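You operate a simulated robot arm through the tools that you are given. There is no shell and no other tool. Be economical: measure what you need, move in short steps, check, and stop when the job is done.

You run a simulated robot arm. Do the job below in one go: nothing can be reset, and whatever is moved stays where it is left.

TASK
Shut the cream drawer. Take the gel tin from the left side of the green press table and put it in the blue tray. Press the press fifty-six reset button two times. Press the press fifty-seven reset button three times. Put the grey castor cap on the right side of the grey press table away on the high step of the packing bench. Fetch the steel coupling from the left side of the grey press table and set it on top of the grey steel block there. Fetch the yellow tin and set it on top of the teal sheet on the top shelf of the blue cart. Take the job card on the top shelf of the grey cart and put it away on the waist shelf of the left rack. Take the orange tape and leave it on the top of the assembly bench. Do these in any order. Set down upright: steel coupling, yellow tin.

The check looks at the end state, three seconds after you hand in, the way a careful person would. Anything else that was tipped, shoved, dropped, spilled or broken makes it a failure. A push-on lid holds only when it is set on centred and level and pressed home; a screw cap is set on level and turned clockwise until tight. Flat cloth is picked up by pressing the open fingertips on it (5 to 10 N) and closing them slowly along it; thin cloth reads only 2 to 8 mm in the jaws.

THE ROBOT
A 6-joint arm with a two-finger gripper on a trunk, on a base that drives. Base frame: it is fixed to the floor where the robot stands at the start and does not move with it; the origin is under the middle of the robot, x ahead of it, y to its left, z up; the surface under the hand at the start is at about z = 74. Readings come in cm, degrees, newtons and seconds.
Its first joint turns from -166.0 to 166.0 degrees. Places, roughly: blue tray (20x27x6 cm) [-10, -170, 80]; cream drawer [80, -10, 60]; gel tin [75, -125, 75]; grey castor cap (3x3x2 cm) [-160, 220, 70]; high step of the packing bench (57x15 cm) [94, -60, 88]; job card [225, 375, 75]; orange tape (7x7x4 cm) [250, 560, 30]; press fifty-seven reset button [-160, 150, 130]; press fifty-six reset button [0, -140, 130]; steel block (8x5x5 cm) [-220, 110, 80]; steel coupling (4x4x6 cm) [-230, 130, 80]; teal sheet (13x9x3 cm) [280, 260, 80]; top of the assembly bench (18x29 cm) [-104, 396, 80]; waist shelf of the left rack [670, 20, 90]; yellow tin [250, 250, 75]. Payload 2.45 kg.
The tool frame sits at the grasp point between the pads (the TCP): z along the fingers, y along the line on which they close. The tips reach 2 cm beyond it. The gripper opens to 14 cm. The gripper's body begins 16.8 cm behind the TCP.
Orientation is that of the tool frame in the base frame, as a unit quaternion [w, x, y, z]. With the fingers straight down and closing along the base's y, the tool's x points along the base's -x, its y along +y and its z along -z.

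THE INTERFACE
- The arm moves only by the tool apply_moves. Its argument "moves" is one flat list of numbers, 7 for each row, row after row: the gripper command, from -1 (fully open) to 1 (shut), values between in proportion, then the shift along the tool's x, y, z in m, then the turn, a rotation vector about the tool's x, y, z in degrees. In form: [gripper, dx, dy, dz, ax, ay, az, gripper, dx, dy, dz, ax, ay, az, ...]. A call has 1 to 8 rows; each row shifts and turns the commanded pose from where the row before left it, along the tool's axes as they then stand. Rows are played at 5 a second. More than 5 cm and 8.6 degrees between two rows, or a gripper value outside its range, and nothing of the call is played. Where a pose cannot be reached the arm comes as near as it can. A force on the tool above 40 N (or 10 N above the force at the start of the call, whichever is more), or a blocked arm, ends the call early, and 0.2 s more pass. Each finger travels about 4.5 cm/s and halts on what it meets, pressing with about 39 N; the grip force reading is that of the motor and also rises with nothing between the fingers. The clock runs only during rows and for 0.2 s after the last one: add rows that do not move to give the fingers time. The reply holds the time, the measured pose of the TCP, the force on the tool along the base axes, the opening and the grip force, in the units named above and with some noise, with the torque about the TCP (base axes, N m) and any sound that the robot's microphone picked up, and new pictures: "pictures" is both (left out), scene, wrist or none.
- Cameras (640 x 400 px; columns grow to the right, rows downward): "scene" is now at [-12.82, 10.68, 114.76]; the picture's right is [-0.74, -0.67, 0.00], its down [-0.20, 0.22, -0.96] and it looks along [0.64, -0.71, -0.30] (base axes); focal length 280 px, centre (320, 200). "wrist" rides on the gripper at [7.8, 1.1, -20.9] in the tool frame; the picture's right is [-0.14, 0.99, 0.00], its down [-0.92, -0.13, -0.37] and it looks along [-0.37, -0.05, 0.93] (tool axes); focal length 280 px, centre (320, 200). There is no depth. A picture from a camera that has moved, and an enlarged one, comes with that camera's place and axes in the base frame and with its lens.
- drive_base(legs): drives the robot by 1 to 6 legs, each [ahead, left, turn to the left] in cm, cm and degrees, along the robot's own axes; the way and the turn of a leg run together, so that a leg with both is an arc; at most 150 cm and 180 degrees a leg. The arm and the cameras ride along, it lands a little off, and it stops where it bumps. It gives what a move gives, and a new picture of the scene camera.
- aim_head(pan, tilt): turns the head with the scene camera to pan (to the left, within 143 degrees either way) and tilt (down, from -29 to 69), counted from straight ahead of the robot. It gives what a move gives, and a new picture of the scene camera.
- inspect(camera, box): a new picture of the part [left, top, right, bottom] of that camera's present view, enlarged. The clock stands still meanwhile.
- finish_job(): hands the job in; it is judged then, once.

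Work in short steps. Places have to be worked out from the pictures, the camera data and where the tool is seen: move nearer, look again, correct. Check each grasp and each placing, and mend what went wrong. You have 217 turns and 260 pictures in all, those below and enlarged ones among them. Open the gripper and draw the arm clear of the work before you hand the job in, unless the task says otherwise; then end with one line.

The tools are called after "Emit:" as a command line: name --argument value ..., lists and objects as JSON in quotes. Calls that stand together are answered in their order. apply_moves: Moves the arm, as the interface text tells. Its arguments: {"type":"object","properties":{"moves":{"type":"array"},"pictures":{"type":"string","enum":["both","scene","wrist","none"]}},"required":["moves"]} The other tools are called the same way: drive_base (legs) drives the base; aim_head (pan, tilt) turns the head that bears the scene camera; inspect (camera, box) takes an enlarged picture of a part of a camera's view; finish_job () hands the job in.

At the start:

```text
t: 0.0
position: [17.38, -60.33, 100.1]
tcp_rot: [0.0, 0.001, 1.0, 0.0]
force: [-0.3, -0.4, -0.4]
ft_torque: [0.01, -0.02, 0.02]
width: 13.99
gripper_force: 0.0
robot x, y, heading: [0.11, -0.04, -0.2]
head pan, tilt: [-48.0, 17.2]
```

scene: 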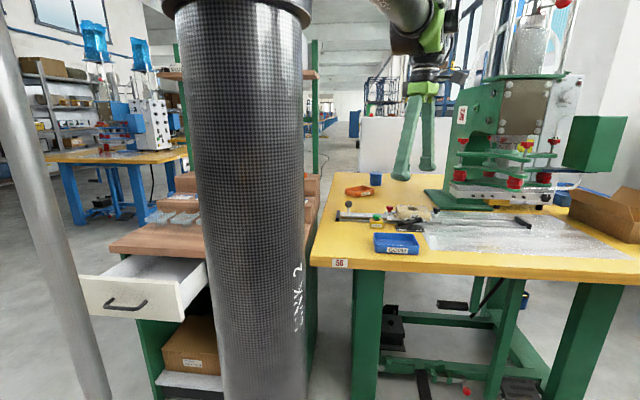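
wrist: 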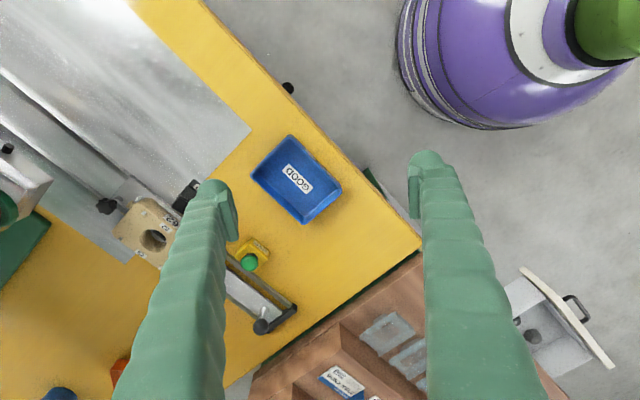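

I'll look around first to understand the layout, beginning with the drawer and the packing bench.

Emit:
aim_head --pan -15 --tilt 30

Emit:
aim_head --pan -85 --tilt 20

Emit:
aim_head --pan 60 --tilt 10

Emit:
aim_head --pan 125 --tilt 10

```text
t: 1.0
position: [17.27, -60.25, 99.99]
tcp_rot: [0.001, 0.0, 1.0, 0.0]
force: [-0.5, -0.2, 0.2]
ft_torque: [0.02, -0.01, -0.03]
width: 14.0
gripper_force: 0.0
robot x, y, heading: [-0.08, -0.43, -0.2]
head pan, tilt: [-15.0, 30.0]
camera scene: at [-10.33, 15.27, 112.71], right [-0.26, -0.97, 0.0], down [-0.48, 0.13, -0.87], along [0.84, -0.22, -0.5], focal length 280 px, centre (320, 200)
```

scene: 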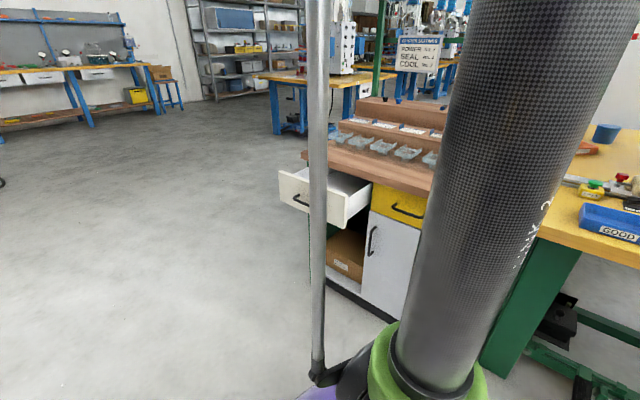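

```text
t: 2.4
position: [17.22, -60.19, 99.9]
tcp_rot: [-0.001, 0.0, 1.0, 0.0]
force: [0.1, 0.0, 0.2]
ft_torque: [0.02, 0.03, -0.02]
width: 13.97
gripper_force: 0.0
robot x, y, heading: [0.24, -0.13, -0.2]
head pan, tilt: [-85.0, 20.0]
camera scene: at [-18.25, 8.34, 114.31], right [-1.0, -0.09, 0.0], down [-0.03, 0.34, -0.94], along [0.08, -0.94, -0.34], focal length 280 px, centre (320, 200)
```

scene: 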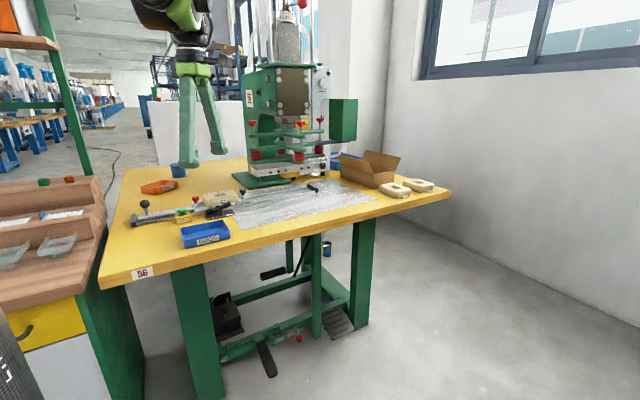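

```text
t: 4.7
position: [17.24, -60.34, 99.98]
tcp_rot: [0.0, 0.001, 1.0, 0.0]
force: [0.7, -0.7, 0.1]
ft_torque: [-0.02, -0.01, 0.01]
width: 14.0
gripper_force: 0.0
robot x, y, heading: [0.35, 0.22, 0.1]
head pan, tilt: [60.0, 10.0]
camera scene: at [-14.41, 25.67, 115.94], right [0.87, -0.5, 0.0], down [-0.09, -0.15, -0.98], along [0.49, 0.85, -0.17], focal length 280 px, centre (320, 200)
```

scene: 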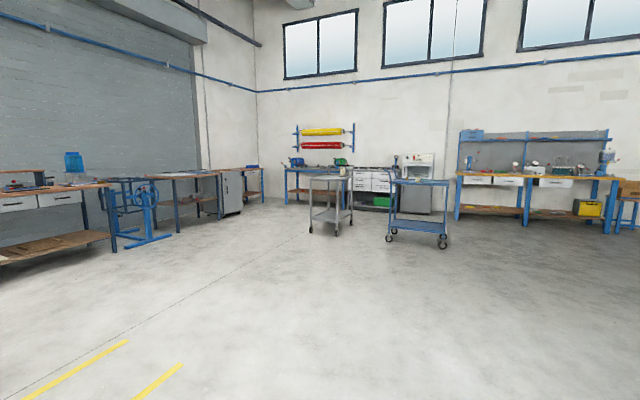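

```text
t: 6.0
position: [17.29, -60.38, 99.96]
tcp_rot: [0.0, 0.0, 1.0, 0.0]
force: [0.3, 0.6, -0.4]
ft_torque: [-0.03, -0.01, 0.02]
width: 14.01
gripper_force: 0.0
robot x, y, heading: [-0.38, 0.19, 0.0]
head pan, tilt: [125.0, 10.0]
camera scene: at [-24.39, 25.24, 115.94], right [0.82, 0.57, 0.0], down [0.1, -0.14, -0.98], along [-0.56, 0.81, -0.17], focal length 280 px, centre (320, 200)
```

scene: 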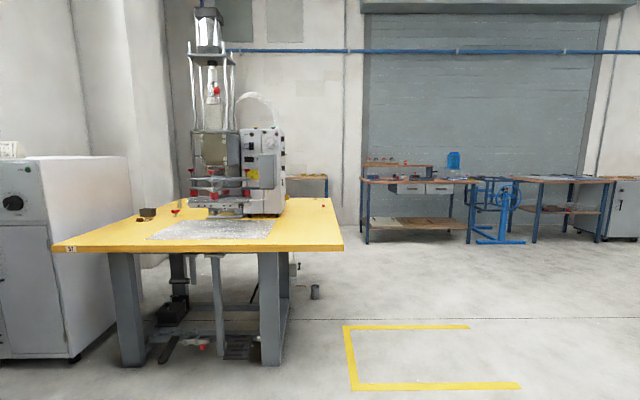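

The head views give the layout. Next I measure the drawer more closely.

Emit:
aim_head --pan -5 --tilt 35

Emit:
inspect --camera "scene" --box '[300, 60, 560, 260]'

```text
t: 8.2
position: [17.33, -60.23, 100.06]
tcp_rot: [0.0, 0.001, 1.0, 0.0]
force: [0.4, -0.1, 0.2]
ft_torque: [0.03, 0.02, 0.02]
width: 14.01
gripper_force: 0.1
robot x, y, heading: [0.08, 0.01, -0.0]
head pan, tilt: [-5.0, 35.0]
camera scene: at [-10.29, 16.86, 111.93], right [-0.09, -1.0, 0.0], down [-0.57, 0.05, -0.82], along [0.82, -0.07, -0.57], focal length 280 px, centre (320, 200)
```

scene: 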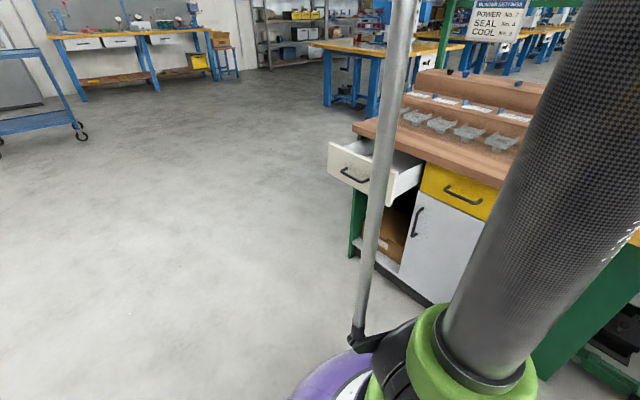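

```text
2.00 times, centred on (430, 160) of scene
camera zoom: at [-10.29, 16.86, 111.93], right [-0.09, -1.0, 0.0], down [-0.57, 0.05, -0.82], along [0.82, -0.07, -0.57], focal length 560 px, centre (100, 280)
```

zoom: 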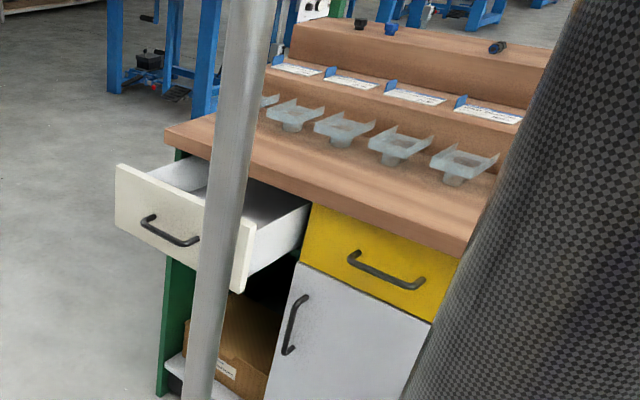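

The drawer panel centre is near (76, -4), z 56–69, and it opens along about (-0.59, 0.81). It sticks out about 11 cm, so I yaw the hand to -54° first.

Emit:
apply_moves --moves '[1, 0, 0, 0, 0, 0, 7.7, 1, 0, 0, 0, 0, 0, 7.7, 1, 0, 0, 0, 0, 0, 7.7, 1, 0, 0, 0, 0, 0, 7.7, 1, 0, 0, 0, 0, 0, 7.7, 1, 0, 0, 0, 0, 0, 7.7, 1, 0, 0, 0, 0, 0, 7.8]' --pictures "none"

```text
t: 9.8
position: [17.36, -60.31, 99.99]
tcp_rot: [0.0, 0.455, 0.891, 0.0]
force: [1.0, -0.7, 0.8]
ft_torque: [-0.02, 0.0, -0.03]
width: 0.0
gripper_force: 2.9
robot x, y, heading: [-0.21, -0.17, 0.2]
head pan, tilt: [-5.0, 35.0]
```

Hand yawed. Now I carry it over to in front of the drawer.

Emit:
apply_moves --moves '[1, 0.0162, 0.0462, 0, 0, 0, 0, 1, 0.0162, 0.0462, 0, 0, 0, 0, 1, 0.0162, 0.0462, 0, 0, 0, 0, 1, 0.0162, 0.0462, 0, 0, 0, 0, 1, 0.0162, 0.0462, 0, 0, 0, 0, 1, 0.0162, 0.0462, 0, 0, 0, 0, 1, 0.0162, 0.0462, 0, 0, 0, 0, 1, 0.0162, 0.0462, 0, 0, 0, 0]' --pictures "none"

Emit:
apply_moves --moves '[1, 0.0162, 0.0462, 0, 0, 0, 0, 1, 0.0162, 0.0462, 0, 0, 0, 0, 1, 0.0162, 0.0462, 0, 0, 0, 0, 1, 0.0162, 0.0462, 0, 0, 0, 0, 1, 0.0162, 0.0462, 0, 0, 0, 0, 1, 0.0162, 0.0462, 0, 0, 0, 0, 1, 0.0162, 0.0462, 0, 0, 0, 0, 1, 0.0162, 0.0462, 0, 0, 0, 0]' --pictures "both"

```text
t: 11.8
position: [42.98, -30.46, 101.2]
tcp_rot: [0.001, 0.454, 0.891, 0.0]
force: [-1.1, 1.7, 0.2]
ft_torque: [-0.04, -0.05, 0.0]
width: 0.01
gripper_force: 29.7
robot x, y, heading: [-0.04, 0.36, -0.3]
head pan, tilt: [-5.0, 35.0]
stopped in row 8: the arm was blocked; the commanded pose is now the measured one
```

```text
t: 13.6
position: [65.26, 1.86, 101.04]
tcp_rot: [0.0, 0.454, 0.891, 0.0]
force: [-1.5, -0.5, -0.5]
ft_torque: [0.01, -0.05, -0.02]
width: 0.0
gripper_force: 29.6
robot x, y, heading: [-0.0, -0.16, -0.1]
head pan, tilt: [-5.0, 35.0]
camera scene: at [-10.3, 16.86, 111.92], right [-0.09, -1.0, 0.0], down [-0.57, 0.05, -0.82], along [0.82, -0.07, -0.57], focal length 280 px, centre (320, 200)
camera wrist: at [61.46, 8.85, 122.02], right [0.88, 0.47, 0.0], down [0.44, -0.82, 0.37], along [0.17, -0.33, -0.93], focal length 280 px, centre (320, 200)
```

scene: 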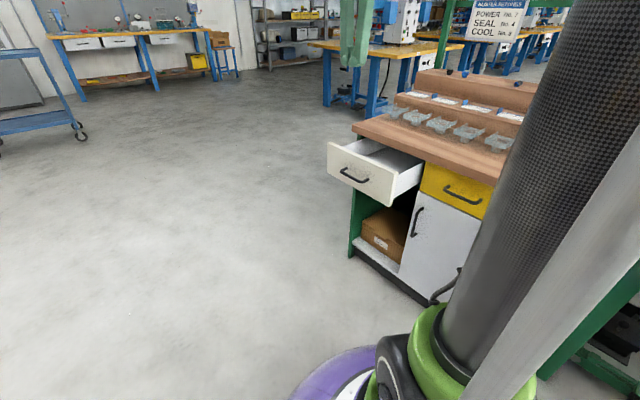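
wrist: 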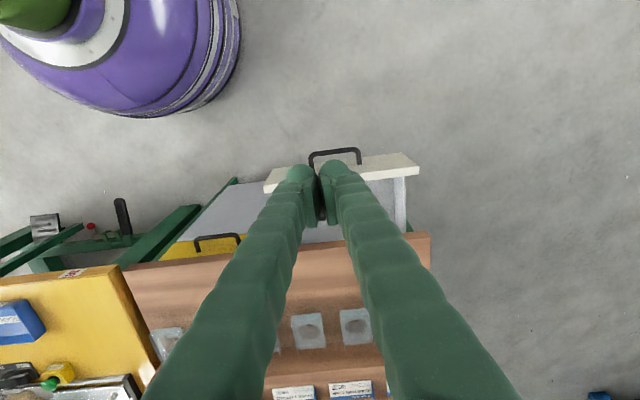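

No visible damage. The drawer panel resolves to z≈61–72.5, its centre near (69, -2), with about 15 cm to push. I tilt the tool forward and then lower it in front of the handle.

Emit:
apply_moves --moves '[1, 0, 0, 0, 0, -7.7, 0, 1, 0, 0, 0, 0, -7.7, 0, 1, 0, 0, 0, 0, -7.7, 0, 1, 0, 0, 0, 0, -7.7, 0, 1, 0, 0, 0, 0, -7.7, 0, 1, 0, 0, 0, 0, -7.7, 0, 1, 0, 0, 0, 0, -7.8, 0]' --pictures "none"

Emit:
apply_moves --moves '[1, 0.0393, 0, 0.0193, 0, 0, 0, 1, 0.0393, 0, 0.0193, 0, 0, 0, 1, 0.0393, 0, 0.0193, 0, 0, 0, 1, 0.0393, 0, 0.0193, 0, 0, 0, 1, 0.0393, 0, 0.0193, 0, 0, 0, 1, 0.0393, 0, 0.0193, 0, 0, 0, 1, 0.0393, 0, 0.0193, 0, 0, 0, 1, 0.0393, 0, 0.0193, 0, 0, 0]'

```text
t: 15.2
position: [65.0, 1.97, 101.03]
tcp_rot: [0.406, 0.403, 0.794, -0.206]
force: [-0.4, 0.4, -0.5]
ft_torque: [0.0, -0.05, 0.05]
width: 0.0
gripper_force: 29.5
robot x, y, heading: [0.2, -0.21, 0.3]
head pan, tilt: [-5.0, 35.0]
```

```text
t: 16.9
position: [61.68, 6.8, 66.52]
tcp_rot: [0.406, 0.404, 0.794, -0.207]
force: [0.6, 0.9, -0.1]
ft_torque: [-0.01, 0.01, 0.01]
width: 0.01
gripper_force: 29.4
robot x, y, heading: [0.06, 0.08, 0.2]
head pan, tilt: [-5.0, 35.0]
camera scene: at [-10.28, 16.87, 111.92], right [-0.09, -1.0, 0.0], down [-0.57, 0.05, -0.82], along [0.82, -0.07, -0.57], focal length 280 px, centre (320, 200)
camera wrist: at [49.81, 24.8, 72.41], right [0.85, 0.52, 0.11], down [0.04, -0.27, 0.96], along [0.53, -0.81, -0.25], focal length 280 px, centre (320, 200)
```

scene: 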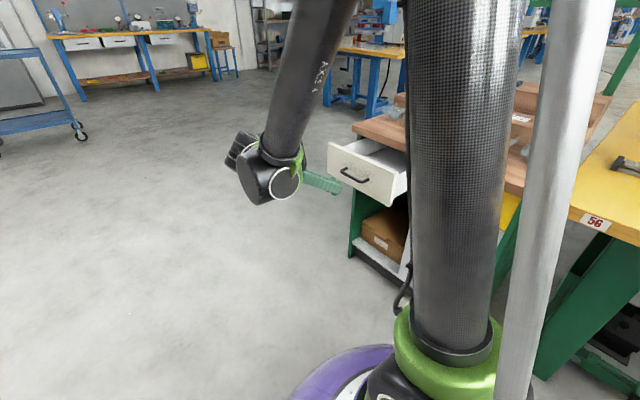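
wrist: 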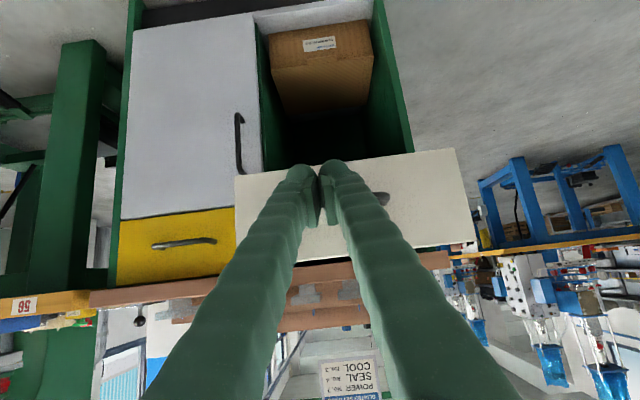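

The panel is dead ahead and the handle is slightly right of the fingers. I push along the drawer's axis.

Emit:
apply_moves --moves '[1, -0.0118, 0.005, 0.0162, 0, 0, 0, 1, -0.0118, 0.005, 0.0162, 0, 0, 0, 1, -0.0118, 0.005, 0.0162, 0, 0, 0, 1, -0.0118, 0, 0.0162, 0, 0, 0, 1, -0.0118, 0, 0.0162, 0, 0, 0, 1, -0.0118, 0, 0.0162, 0, 0, 0, 1, -0.0118, 0, 0.0162, 0, 0, 0, 1, -0.0118, 0, 0.0162, 0, 0, 0]'

```text
t: 18.8
position: [72.32, -5.15, 66.52]
tcp_rot: [0.406, 0.404, 0.793, -0.207]
force: [0.2, 0.7, -0.1]
ft_torque: [0.01, 0.02, 0.0]
width: 0.0
gripper_force: 29.2
robot x, y, heading: [-0.28, -0.03, 0.2]
head pan, tilt: [-5.0, 35.0]
camera scene: at [-10.28, 16.87, 111.92], right [-0.09, -1.0, 0.0], down [-0.57, 0.05, -0.82], along [0.82, -0.07, -0.57], focal length 280 px, centre (320, 200)
camera wrist: at [60.49, 12.78, 72.48], right [0.85, 0.52, 0.11], down [0.04, -0.27, 0.96], along [0.53, -0.81, -0.25], focal length 280 px, centre (320, 200)
```

scene: 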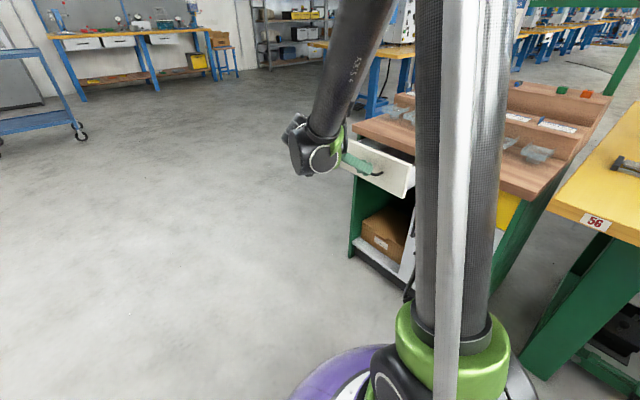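
wrist: 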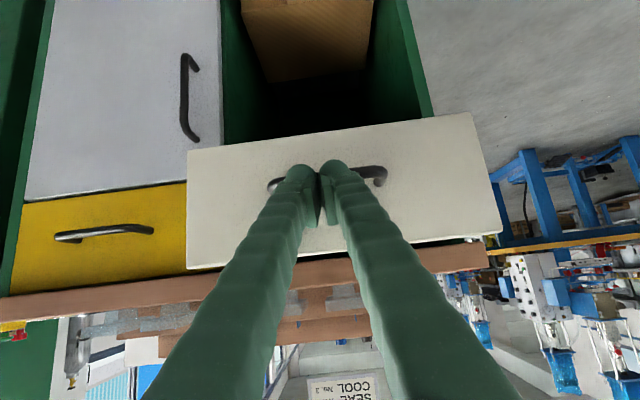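

The fingers are near contact at the handle. I keep pushing until the force stops it.

Emit:
apply_moves --moves '[1, -0.0118, 0, 0.0162, 0, 0, 0, 1, -0.0118, 0, 0.0162, 0, 0, 0, 1, -0.0118, 0, 0.0162, 0, 0, 0, 1, -0.0118, 0, 0.0162, 0, 0, 0, 1, -0.0118, 0, 0.0162, 0, 0, 0, 1, -0.0118, 0, 0.0162, 0, 0, 0, 1, -0.0118, 0, 0.0162, 0, 0, 0, 1, -0.0118, 0, 0.0162, 0, 0, 0]'

```text
t: 20.0
position: [77.78, -13.02, 66.58]
tcp_rot: [0.404, 0.403, 0.795, -0.206]
force: [-6.8, 5.3, 12.4]
ft_torque: [-0.02, 0.08, 0.0]
width: 0.59
gripper_force: 29.3
robot x, y, heading: [0.11, -0.2, 0.2]
head pan, tilt: [-5.0, 35.0]
stopped in row 6: the force on the tool passed its limit at 55 N (the readings are from after the stop); the commanded pose is now the measured one
camera scene: at [-10.37, 16.89, 111.92], right [-0.09, -1.0, 0.0], down [-0.57, 0.05, -0.82], along [0.82, -0.07, -0.57], focal length 280 px, centre (320, 200)
camera wrist: at [65.94, 5.04, 72.72], right [0.85, 0.52, 0.11], down [0.04, -0.27, 0.96], along [0.53, -0.81, -0.25], focal length 280 px, centre (320, 200)
```

scene: 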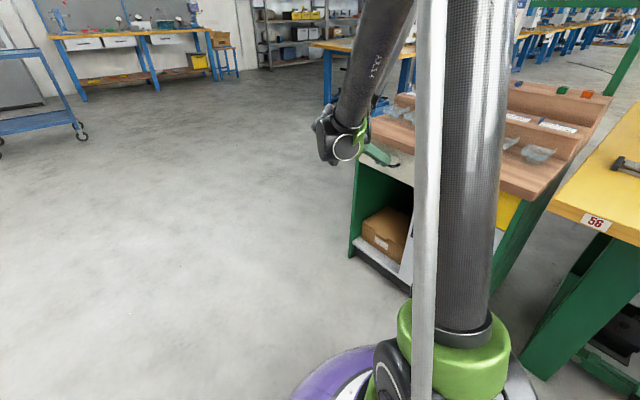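
wrist: 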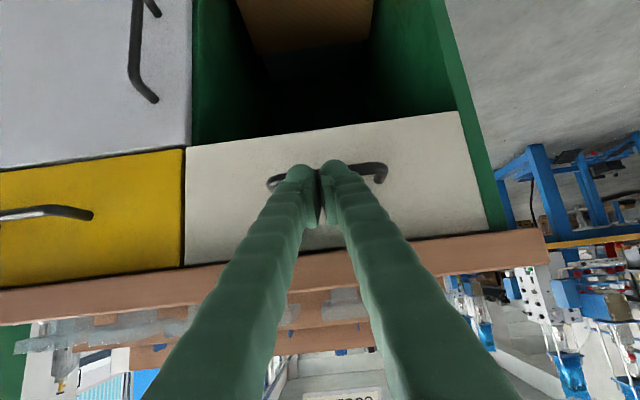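

The drawer looks flush and closed. I back straight off it and then stand the tool upright again.

Emit:
apply_moves --moves '[1, 0.0177, 0, -0.0243, 0, 0, 0, 1, 0.0177, 0, -0.0243, 0, 0, 0, 1, 0.0177, 0, -0.0243, 0, 0, 0, 1, 0.0177, 0, -0.0243, 0, 0, 0, 1, -0.0404, 0, -0.0294, 0, 0, 0, 1, -0.0404, 0, -0.0294, 0, 0, 0, 1, -0.0404, 0, -0.0294, 0, 0, 0, 1, -0.0404, 0, -0.0294, 0, 0, 0]' --pictures "scene"

Emit:
apply_moves --moves '[1, 0, 0, 0, 0, 7.7, 0, 1, 0, 0, 0, 0, 7.7, 0, 1, 0, 0, 0, 0, 7.7, 0, 1, 0, 0, 0, 0, 7.7, 0, 1, 0, 0, 0, 0, 7.7, 0, 1, 0, 0, 0, 0, 7.7, 0, 1, 0, 0, 0, 0, 7.8, 0]' --pictures "wrist"

```text
t: 21.8
position: [71.1, -3.45, 86.69]
tcp_rot: [0.404, 0.404, 0.795, -0.205]
force: [-0.3, 0.3, -0.2]
ft_torque: [-0.02, -0.01, -0.04]
width: 0.0
gripper_force: 29.5
robot x, y, heading: [-0.07, 0.05, -0.0]
head pan, tilt: [-5.0, 35.0]
camera scene: at [-10.3, 16.87, 111.92], right [-0.09, -1.0, 0.0], down [-0.57, 0.05, -0.82], along [0.82, -0.07, -0.57], focal length 280 px, centre (320, 200)
```

scene: 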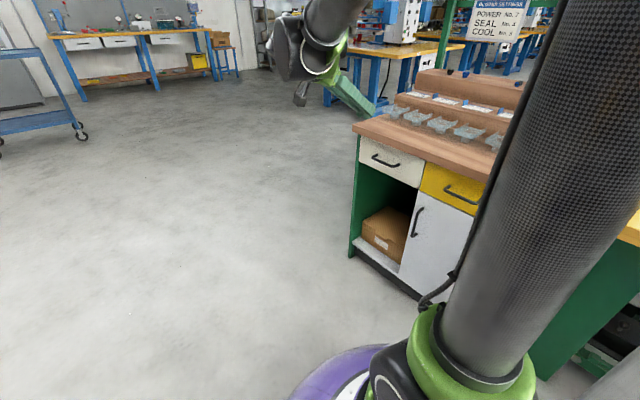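

```text
t: 23.4
position: [70.7, -3.32, 86.65]
tcp_rot: [-0.002, 0.452, 0.892, 0.001]
force: [-1.0, 0.1, -0.3]
ft_torque: [-0.01, -0.04, -0.01]
width: 0.0
gripper_force: 29.4
robot x, y, heading: [-0.17, -0.09, 0.2]
head pan, tilt: [-5.0, 35.0]
camera wrist: at [67.05, 3.63, 107.62], right [0.88, 0.47, 0.0], down [0.44, -0.82, 0.37], along [0.17, -0.32, -0.93], focal length 280 px, centre (320, 200)
```

wrist: 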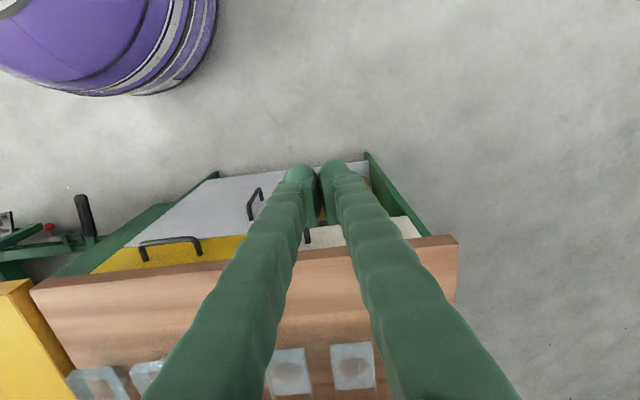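

Drawer is in; I check flushness enlarged while moving the arm back and up.

Emit:
inspect --camera "scene" --box '[340, 110, 500, 210]'

Emit:
apply_moves --moves '[1, 0.02, -0.02, -0.035, 0, 0, 0, 1, 0.02, -0.02, -0.035, 0, 0, 0, 1, 0.02, -0.02, -0.035, 0, 0, 0, 1, 0.02, -0.02, -0.035, 0, 0, 0, 1, 0.02, -0.02, -0.02, 0, 0, 0, 1, 0.02, -0.03, 0, 0, 0, 0]' --pictures "none"

Emit:
aim_head --pan -50 --tilt 15

```text
4.00 times, centred on (420, 160) of scene
camera zoom: at [-10.32, 16.87, 111.92], right [-0.09, -1.0, 0.0], down [-0.57, 0.05, -0.82], along [0.82, -0.07, -0.57], focal length 1119 px, centre (-80, 360)
```

zoom: 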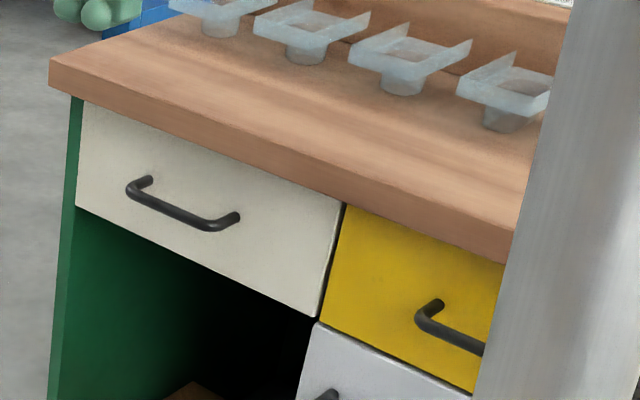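

```text
t: 24.8
position: [53.23, -1.2, 102.7]
tcp_rot: [-0.001, 0.452, 0.892, 0.001]
force: [0.4, 1.0, 0.2]
ft_torque: [0.02, 0.08, -0.01]
width: 0.0
gripper_force: 29.7
robot x, y, heading: [0.1, -0.02, -0.1]
head pan, tilt: [-5.0, 35.0]
```

```text
t: 25.9
position: [53.41, -1.13, 102.61]
tcp_rot: [-0.001, 0.452, 0.892, 0.001]
force: [-0.7, 0.1, 0.1]
ft_torque: [-0.03, 0.02, -0.04]
width: 0.03
gripper_force: 29.6
robot x, y, heading: [0.06, 0.15, 0.2]
head pan, tilt: [-50.0, 15.0]
camera scene: at [-13.06, 10.48, 115.12], right [-0.77, -0.64, 0.0], down [-0.17, 0.2, -0.97], along [0.62, -0.74, -0.26], focal length 280 px, centre (320, 200)
```

scene: 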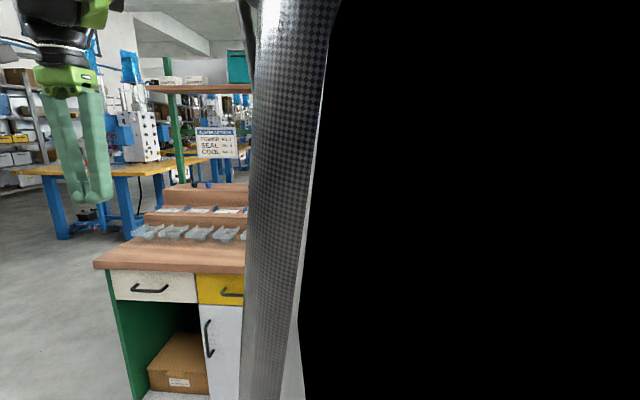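

The drawer is fully closed. I turn the robot toward the green press table to view it.

Emit:
drive_base --legs '[[-20, 0, 0], [0, 0, -54]]'

Emit:
aim_head --pan 35 --tilt 15

Emit:
aim_head --pan -20 --tilt 15

```text
t: 29.9
position: [10.87, -43.72, 102.53]
tcp_rot: [-0.001, 0.807, 0.591, 0.002]
force: [-0.2, 0.8, 0.4]
ft_torque: [-0.01, -0.01, 0.0]
width: 0.0
gripper_force: 29.7
robot x, y, heading: [-19.85, -0.16, -53.7]
head pan, tilt: [-50.0, 15.0]
camera scene: at [-19.09, 16.71, 115.12], right [-0.97, 0.24, 0.0], down [0.06, 0.25, -0.97], along [-0.23, -0.94, -0.26], focal length 280 px, centre (320, 200)
```

scene: 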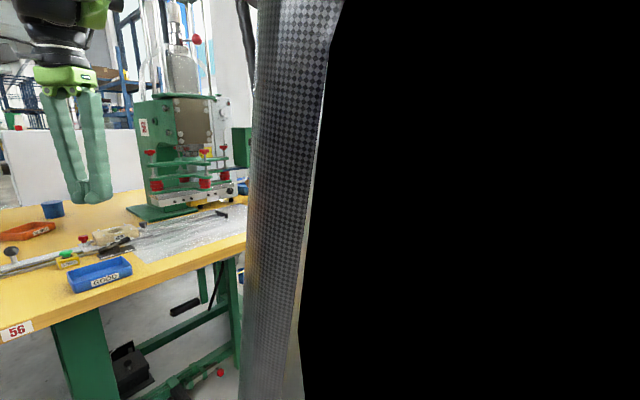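

```text
t: 31.5
position: [10.87, -43.8, 102.62]
tcp_rot: [-0.001, 0.806, 0.591, 0.001]
force: [0.4, 0.7, -0.1]
ft_torque: [0.02, -0.01, -0.03]
width: 0.0
gripper_force: 29.0
robot x, y, heading: [-19.82, -0.36, -53.6]
head pan, tilt: [35.0, 15.0]
camera scene: at [-8.04, 22.79, 115.12], right [-0.32, -0.95, 0.0], down [-0.25, 0.08, -0.97], along [0.91, -0.31, -0.26], focal length 280 px, centre (320, 200)
```

scene: 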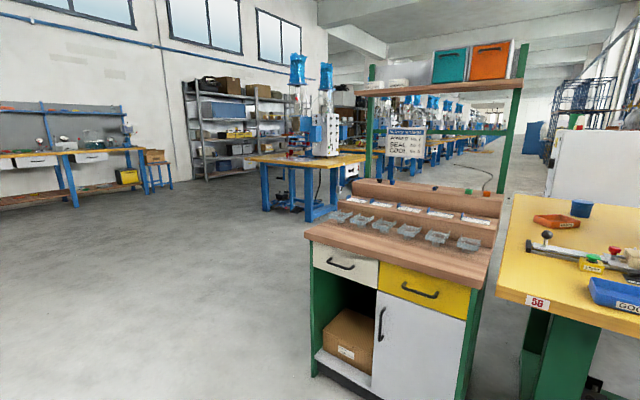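

```text
t: 32.7
position: [10.8, -43.72, 102.73]
tcp_rot: [0.0, 0.806, 0.592, 0.001]
force: [-0.6, 0.3, -0.2]
ft_torque: [-0.01, -0.03, -0.01]
width: 0.0
gripper_force: 29.4
robot x, y, heading: [-19.63, -0.0, -53.9]
head pan, tilt: [-20.0, 15.0]
camera scene: at [-14.25, 16.82, 115.12], right [-0.96, -0.28, 0.0], down [-0.07, 0.25, -0.97], along [0.27, -0.93, -0.26], focal length 280 px, centre (320, 200)
```

scene: 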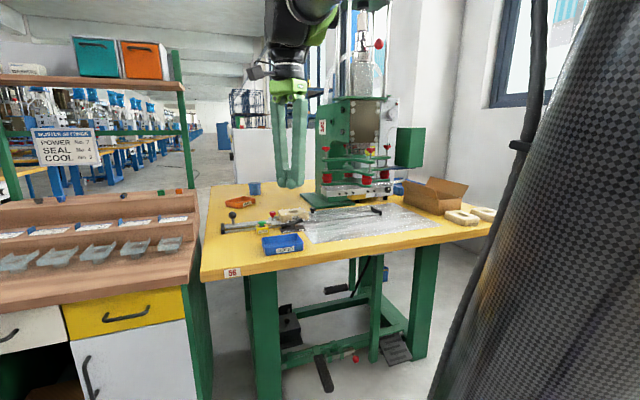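

The gel tin (blue cup) sits far back on the table's left side near (71,-133), reachable from behind the packing bench. I drive around the bench.

Emit:
drive_base --legs '[[0, 0, 73], [137, 0, 0], [0, 0, -71.2], [114, 0, 0]]'

Emit:
aim_head --pan -75 --tilt 20

```text
t: 51.1
position: [212.21, -86.98, 102.72]
tcp_rot: [-0.001, 0.793, 0.609, 0.001]
force: [0.1, 0.1, 0.5]
ft_torque: [0.02, -0.01, 0.02]
width: 0.01
gripper_force: 29.7
robot x, y, heading: [179.47, -45.16, -51.0]
head pan, tilt: [-20.0, 15.0]
camera scene: at [184.42, -27.64, 115.12], right [-0.95, -0.32, 0.0], down [-0.08, 0.24, -0.97], along [0.31, -0.91, -0.26], focal length 280 px, centre (320, 200)
```

scene: 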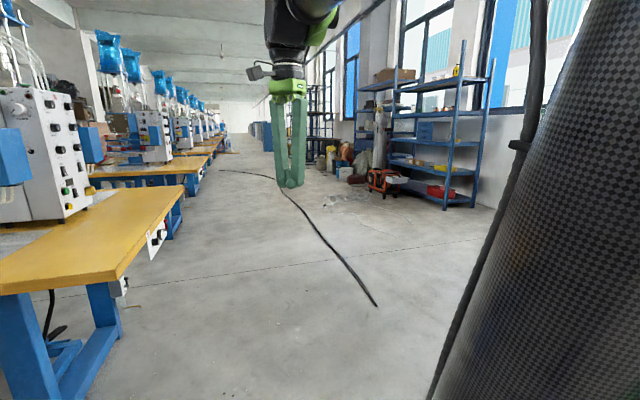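

```text
t: 52.4
position: [212.2, -87.03, 102.79]
tcp_rot: [-0.001, 0.793, 0.609, 0.0]
force: [-0.3, 1.0, -0.3]
ft_torque: [-0.01, 0.02, 0.0]
width: 0.0
gripper_force: 29.9
robot x, y, heading: [179.87, -44.87, -50.8]
head pan, tilt: [-75.0, 20.0]
camera scene: at [175.91, -26.34, 114.31], right [-0.81, 0.59, 0.0], down [0.2, 0.28, -0.94], along [-0.55, -0.76, -0.34], focal length 280 px, centre (320, 200)
```

scene: 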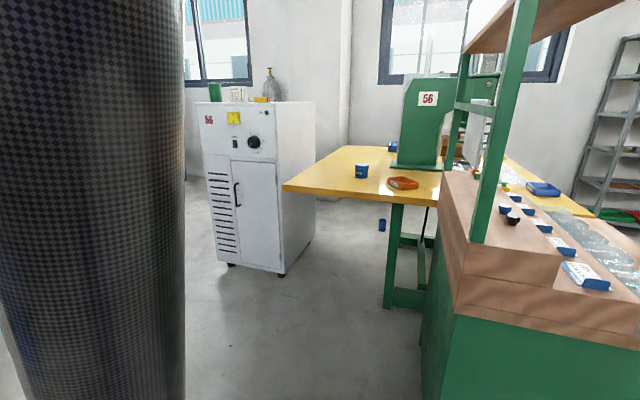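

The tin is confirmed at about (70.5,-133). I drive up to the table's left side.

Emit:
drive_base --legs '[[0, 0, -86.7], [70, 0, 0]]'

Emit:
aim_head --pan 15 --tilt 30

```text
t: 59.9
position: [86.87, -125.13, 102.56]
tcp_rot: [0.0, 0.994, -0.108, 0.001]
force: [-0.1, 0.1, 0.5]
ft_torque: [-0.02, -0.02, 0.04]
width: 0.01
gripper_force: 29.5
robot x, y, heading: [127.79, -91.01, -138.4]
head pan, tilt: [-75.0, 20.0]
camera scene: at [145.7, -85.99, 114.31], right [0.55, 0.83, 0.0], down [0.29, -0.19, -0.94], along [-0.78, 0.52, -0.34], focal length 280 px, centre (320, 200)
```

scene: 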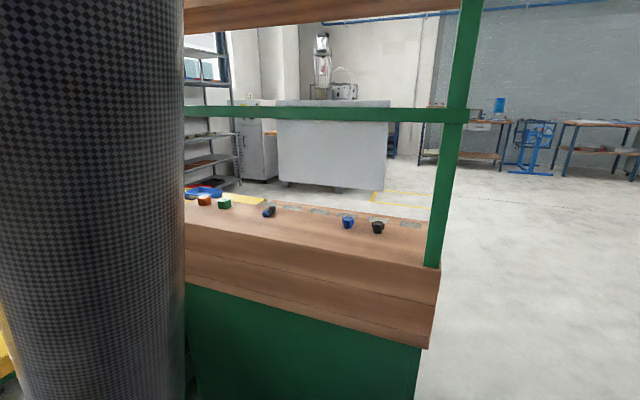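

```text
t: 61.5
position: [86.88, -125.01, 102.64]
tcp_rot: [0.0, 0.994, -0.108, 0.0]
force: [0.4, 0.1, 0.4]
ft_torque: [-0.02, -0.02, 0.01]
width: 0.02
gripper_force: 29.8
robot x, y, heading: [127.87, -90.83, -138.7]
head pan, tilt: [15.0, 30.0]
camera scene: at [148.46, -98.67, 112.7], right [-0.83, 0.55, 0.0], down [0.28, 0.42, -0.87], along [-0.48, -0.72, -0.5], focal length 280 px, centre (320, 200)
```

scene: 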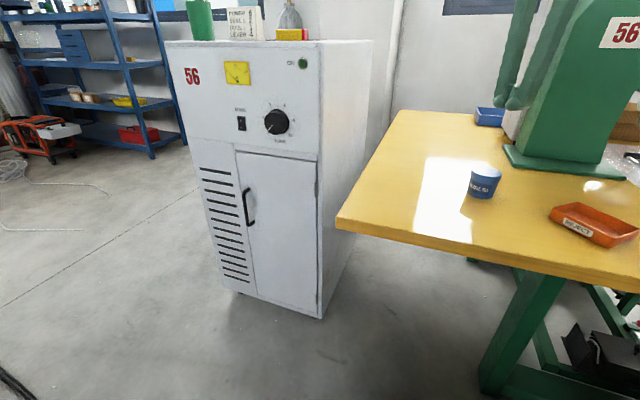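

The tin is around (69.5,-131.5) and about 8 cm wide. I open the gripper, move above it and look with the wrist camera.

Emit:
apply_moves --moves '[-1, -0.026, 0.0168, 0, 0, 0, 0, -1, -0.026, 0.0168, 0, 0, 0, 0, -1, -0.026, 0.0168, 0, 0, 0, 0, -1, -0.026, 0.0168, 0, 0, 0, 0, -1, -0.026, 0.0168, 0, 0, 0, 0, -1, -0.026, 0.0168, 0, 0, 0, 0, -1, 0, 0, 0.04, 0, 0, 0, -1, 0, 0, 0.03, 0, 0, 0]'

```text
t: 63.4
position: [69.53, -131.43, 95.7]
tcp_rot: [0.0, 0.994, -0.108, 0.001]
force: [0.9, 0.1, 0.6]
ft_torque: [-0.02, 0.0, 0.02]
width: 14.01
gripper_force: 0.1
robot x, y, heading: [127.59, -90.98, -138.6]
head pan, tilt: [15.0, 30.0]
camera scene: at [148.46, -98.68, 112.7], right [-0.83, 0.55, 0.0], down [0.28, 0.42, -0.87], along [-0.48, -0.72, -0.5], focal length 280 px, centre (320, 200)
camera wrist: at [76.88, -134.18, 116.53], right [-0.35, -0.94, 0.0], down [-0.87, 0.32, 0.37], along [-0.34, 0.13, -0.93], focal length 280 px, centre (320, 200)
```

scene: 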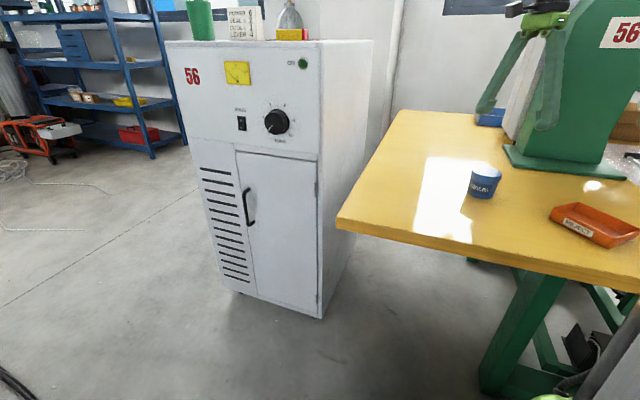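
wrist: 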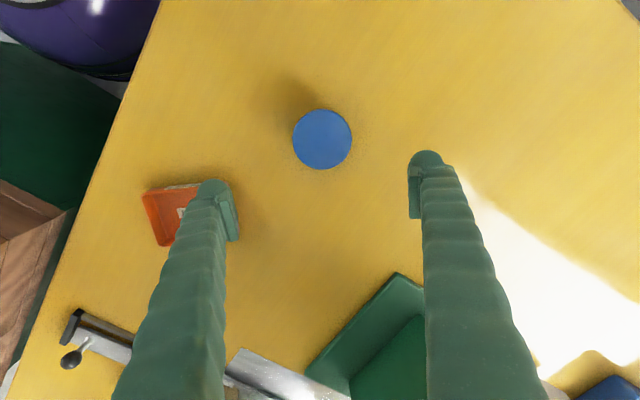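

Tin centre at (71.2,-132.2), diameter about 7.7. I centre over it, descend and grip.

Emit:
apply_moves --moves '[-1, 0.018, 0.004, 0, 0, 0, 0, -1, 0, 0, 0.04, 0, 0, 0, -1, 0, 0, 0.04, 0, 0, 0, -1, 0, 0, 0.04, 0, 0, 0, -1, 0, 0, 0.03, 0, 0, 0, -1, 0, 0, 0.03, 0, 0, 0]' --pictures "wrist"

Emit:
apply_moves --moves '[0, 0, 0, 0, 0, 0, 0, 0.1, 0, 0, 0, 0, 0, 0, 0.2, 0, 0, 0, 0, 0, 0, 0.3, 0, 0, 0, 0, 0, 0, 0.3, 0, 0, 0, 0, 0, 0, 0.3, 0, 0, 0, 0, 0, 0]' --pictures "none"

```text
t: 64.8
position: [71.19, -132.02, 77.65]
tcp_rot: [0.0, 0.994, -0.108, 0.0]
force: [0.8, -0.4, 0.2]
ft_torque: [0.01, -0.01, 0.0]
width: 14.01
gripper_force: 0.0
robot x, y, heading: [127.99, -90.7, -138.5]
head pan, tilt: [15.0, 30.0]
camera wrist: at [78.49, -134.77, 98.58], right [-0.35, -0.94, 0.0], down [-0.87, 0.32, 0.37], along [-0.34, 0.13, -0.93], focal length 280 px, centre (320, 200)
```

wrist: 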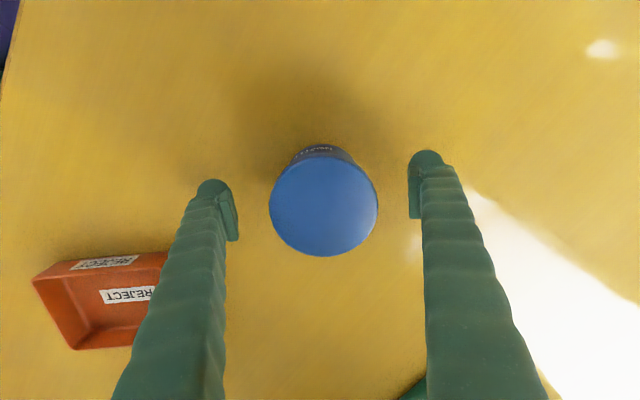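

```text
t: 66.2
position: [71.09, -132.05, 77.62]
tcp_rot: [0.0, 0.994, -0.108, 0.001]
force: [0.8, 0.1, 0.8]
ft_torque: [0.04, 0.02, -0.05]
width: 7.95
gripper_force: 38.7
robot x, y, heading: [127.7, -90.63, -138.6]
head pan, tilt: [15.0, 30.0]
```

Gripped at 7.95 cm. I lift it and draw it back toward the robot.

Emit:
apply_moves --moves '[0.3, 0, 0, -0.02, 0, 0, 0, 0.3, 0, 0, -0.04, 0, 0, 0, 0.3, 0, 0, -0.05, 0, 0, 0, 0.3, 0, 0, -0.05, 0, 0, 0, 0.3, 0, 0, -0.05, 0, 0, 0, 0.3, 0.03, -0.033, 0, 0, 0, 0, 0.3, 0.03, -0.033, 0, 0, 0, 0, 0.3, 0.03, -0.033, 0, 0, 0, 0]'

```text
t: 68.0
position: [82.15, -124.71, 98.37]
tcp_rot: [0.0, 0.994, -0.108, 0.002]
force: [0.3, 0.2, -4.3]
ft_torque: [0.04, -0.03, -0.01]
width: 7.95
gripper_force: 39.2
robot x, y, heading: [127.63, -90.64, -138.5]
head pan, tilt: [15.0, 30.0]
camera scene: at [148.43, -98.7, 112.71], right [-0.83, 0.55, 0.0], down [0.28, 0.42, -0.87], along [-0.48, -0.72, -0.5], focal length 280 px, centre (320, 200)
camera wrist: at [89.44, -127.37, 119.18], right [-0.35, -0.94, 0.0], down [-0.87, 0.32, 0.37], along [-0.34, 0.13, -0.93], focal length 280 px, centre (320, 200)
```

scene: 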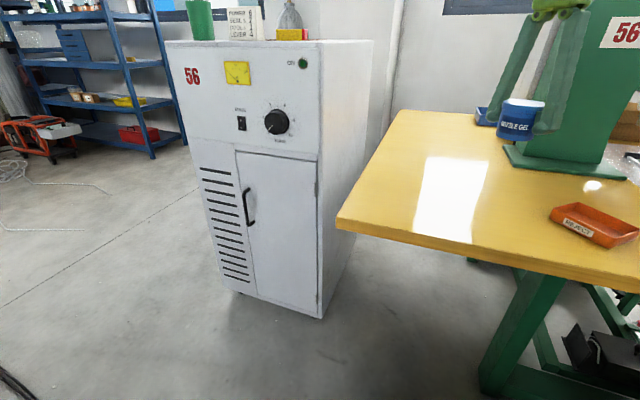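
wrist: 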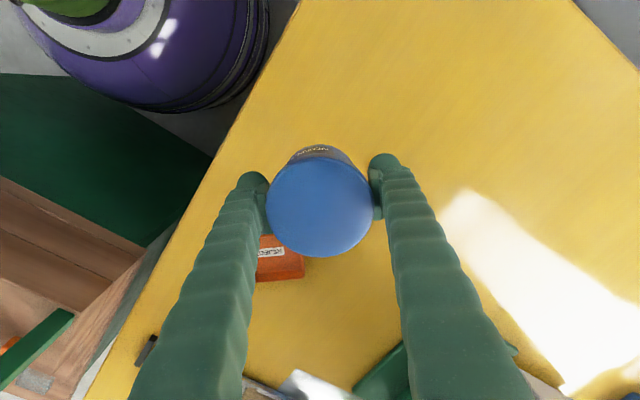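

The tin is held firmly. I back out the way I came and strafe around the front to the table's right side.

Emit:
drive_base --legs '[[-70, 0, 0], [0, 0, 86.7], [-145, 0, 0], [0, -140, 0], [0, -135, 0]]'

Emit:
aim_head --pan 20 --tilt 15

```text
t: 95.3
position: [-89.2, -148.8, 98.2]
tcp_rot: [0.0, 0.783, 0.622, 0.0]
force: [1.2, 0.2, -3.1]
ft_torque: [0.0, -0.01, 0.02]
width: 7.89
gripper_force: 38.8
robot x, y, heading: [-122.27, -102.83, -49.1]
head pan, tilt: [15.0, 30.0]
camera scene: at [-114.22, -81.97, 112.7], right [-0.56, -0.83, 0.0], down [-0.41, 0.28, -0.87], along [0.72, -0.49, -0.5], focal length 280 px, centre (320, 200)
```

scene: 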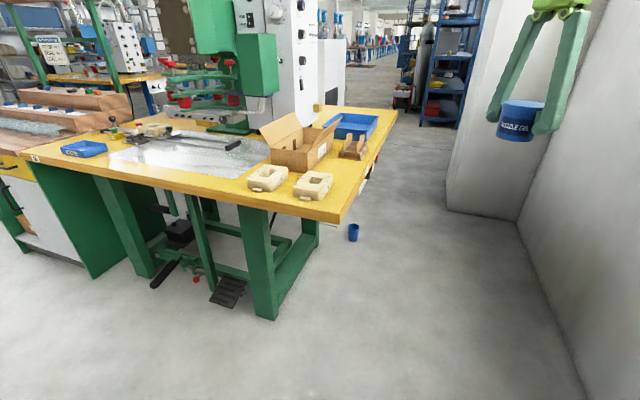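

```text
t: 96.1
position: [-89.17, -148.84, 98.31]
tcp_rot: [0.0, 0.783, 0.622, 0.001]
force: [-0.4, 0.3, -3.2]
ft_torque: [0.01, -0.01, 0.02]
width: 7.9
gripper_force: 39.0
robot x, y, heading: [-122.56, -102.9, -49.3]
head pan, tilt: [20.0, 15.0]
camera scene: at [-113.55, -81.44, 115.12], right [-0.49, -0.87, 0.0], down [-0.23, 0.13, -0.97], along [0.84, -0.47, -0.26], focal length 280 px, centre (320, 200)
```

scene: 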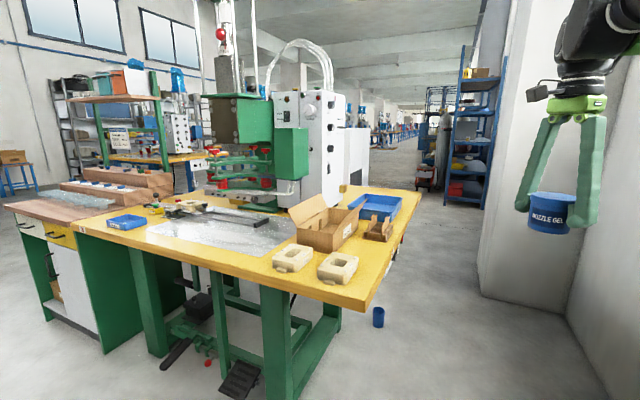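

I look closely at the press's white control box for the reset button.

Emit:
inspect --camera "scene" --box '[260, 60, 420, 260]'

```text
2.00 times, centred on (340, 160) of scene
camera zoom: at [-113.55, -81.44, 115.12], right [-0.49, -0.87, 0.0], down [-0.23, 0.13, -0.97], along [0.84, -0.47, -0.26], focal length 560 px, centre (280, 280)
```

zoom: 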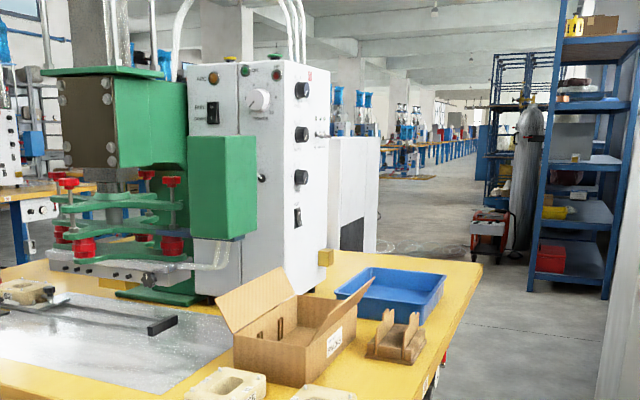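

Emit:
inspect --camera "scene" --box '[270, 80, 350, 130]'

```text
8.00 times, centred on (310, 105) of scene
camera zoom: at [-113.55, -81.44, 115.12], right [-0.49, -0.87, 0.0], down [-0.23, 0.13, -0.97], along [0.84, -0.47, -0.26], focal length 2238 px, centre (400, 960)
```

zoom: 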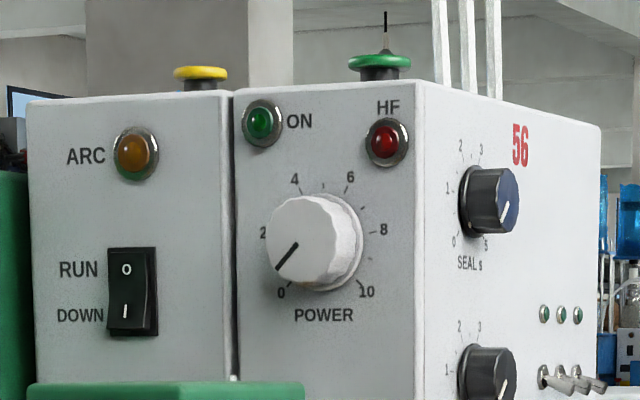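

The box top carries a yellow and a green mushroom button whose labels I'll read from above. I drive along the table's right side and turn to face the tray.

Emit:
drive_base --legs '[[0, -10, 0], [103, -3, 0], [0, 0, 70]]'

Emit:
aim_head --pan 5 --tilt 12

```text
t: 105.2
position: [-10.78, -171.13, 98.17]
tcp_rot: [-0.001, 0.268, 0.963, 0.0]
force: [0.2, -0.6, -2.4]
ft_torque: [0.01, -0.05, 0.01]
width: 7.87
gripper_force: 38.9
robot x, y, heading: [-64.88, -188.78, 22.5]
head pan, tilt: [20.0, 15.0]
camera scene: at [-82.33, -173.38, 115.12], right [0.68, -0.73, 0.0], down [-0.19, -0.18, -0.97], along [0.71, 0.66, -0.26], focal length 280 px, centre (320, 200)
```

scene: 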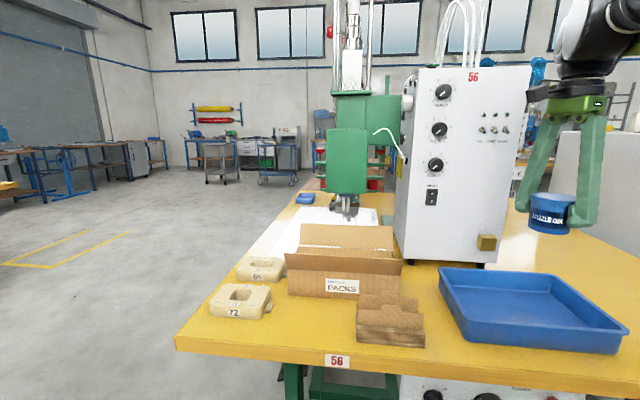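

```text
t: 106.0
position: [-10.87, -171.2, 98.29]
tcp_rot: [-0.001, 0.268, 0.963, 0.0]
force: [-0.2, 1.0, -2.4]
ft_torque: [0.03, -0.01, 0.03]
width: 7.86
gripper_force: 38.7
robot x, y, heading: [-64.84, -188.84, 22.6]
head pan, tilt: [5.0, 12.0]
camera scene: at [-80.94, -175.37, 115.61], right [0.47, -0.88, 0.0], down [-0.18, -0.1, -0.98], along [0.86, 0.46, -0.21], focal length 280 px, centre (320, 200)
```

scene: 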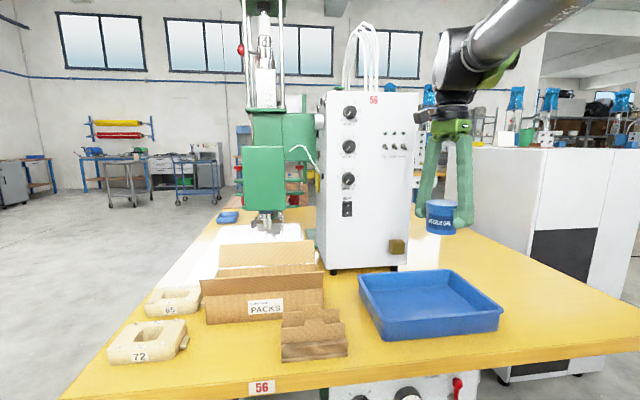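

The tin hangs almost exactly over the tray. I descend partway and check with the wrist view.

Emit:
apply_moves --moves '[0.3, 0, 0, 0.04, 0, 0, 0, 0.3, 0, 0, 0.04, 0, 0, 0, 0.3, 0, 0, 0.03, 0, 0, 0]'

```text
t: 106.8
position: [-10.93, -171.33, 87.44]
tcp_rot: [0.0, 0.268, 0.963, 0.001]
force: [-0.1, 0.3, -3.0]
ft_torque: [0.01, -0.02, -0.04]
width: 7.86
gripper_force: 38.8
robot x, y, heading: [-64.5, -188.17, 22.8]
head pan, tilt: [5.0, 12.0]
camera scene: at [-80.94, -175.37, 115.61], right [0.47, -0.88, 0.0], down [-0.18, -0.1, -0.98], along [0.87, 0.46, -0.21], focal length 280 px, centre (320, 200)
camera wrist: at [-16.95, -166.33, 108.31], right [0.63, 0.78, 0.0], down [0.72, -0.59, 0.37], along [0.29, -0.23, -0.93], focal length 280 px, centre (320, 200)
```

scene: 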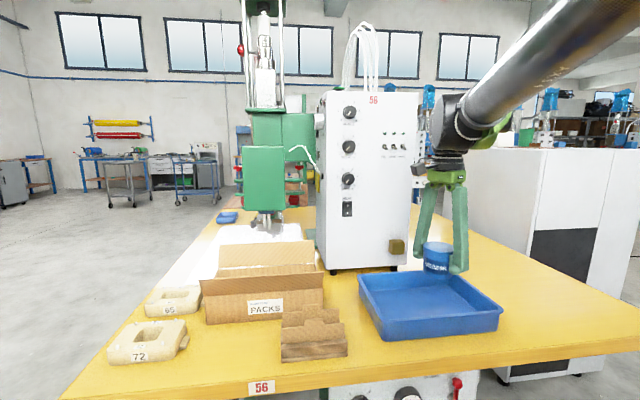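
wrist: 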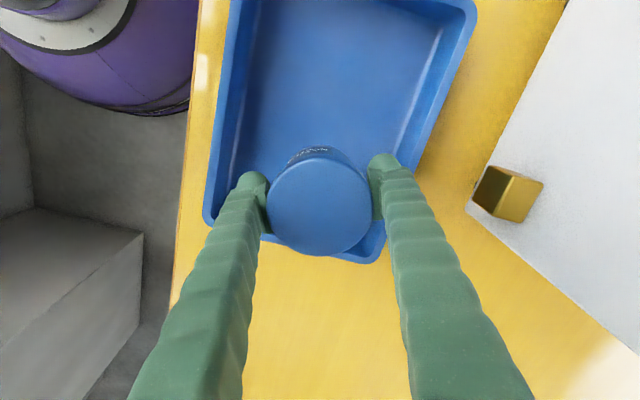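

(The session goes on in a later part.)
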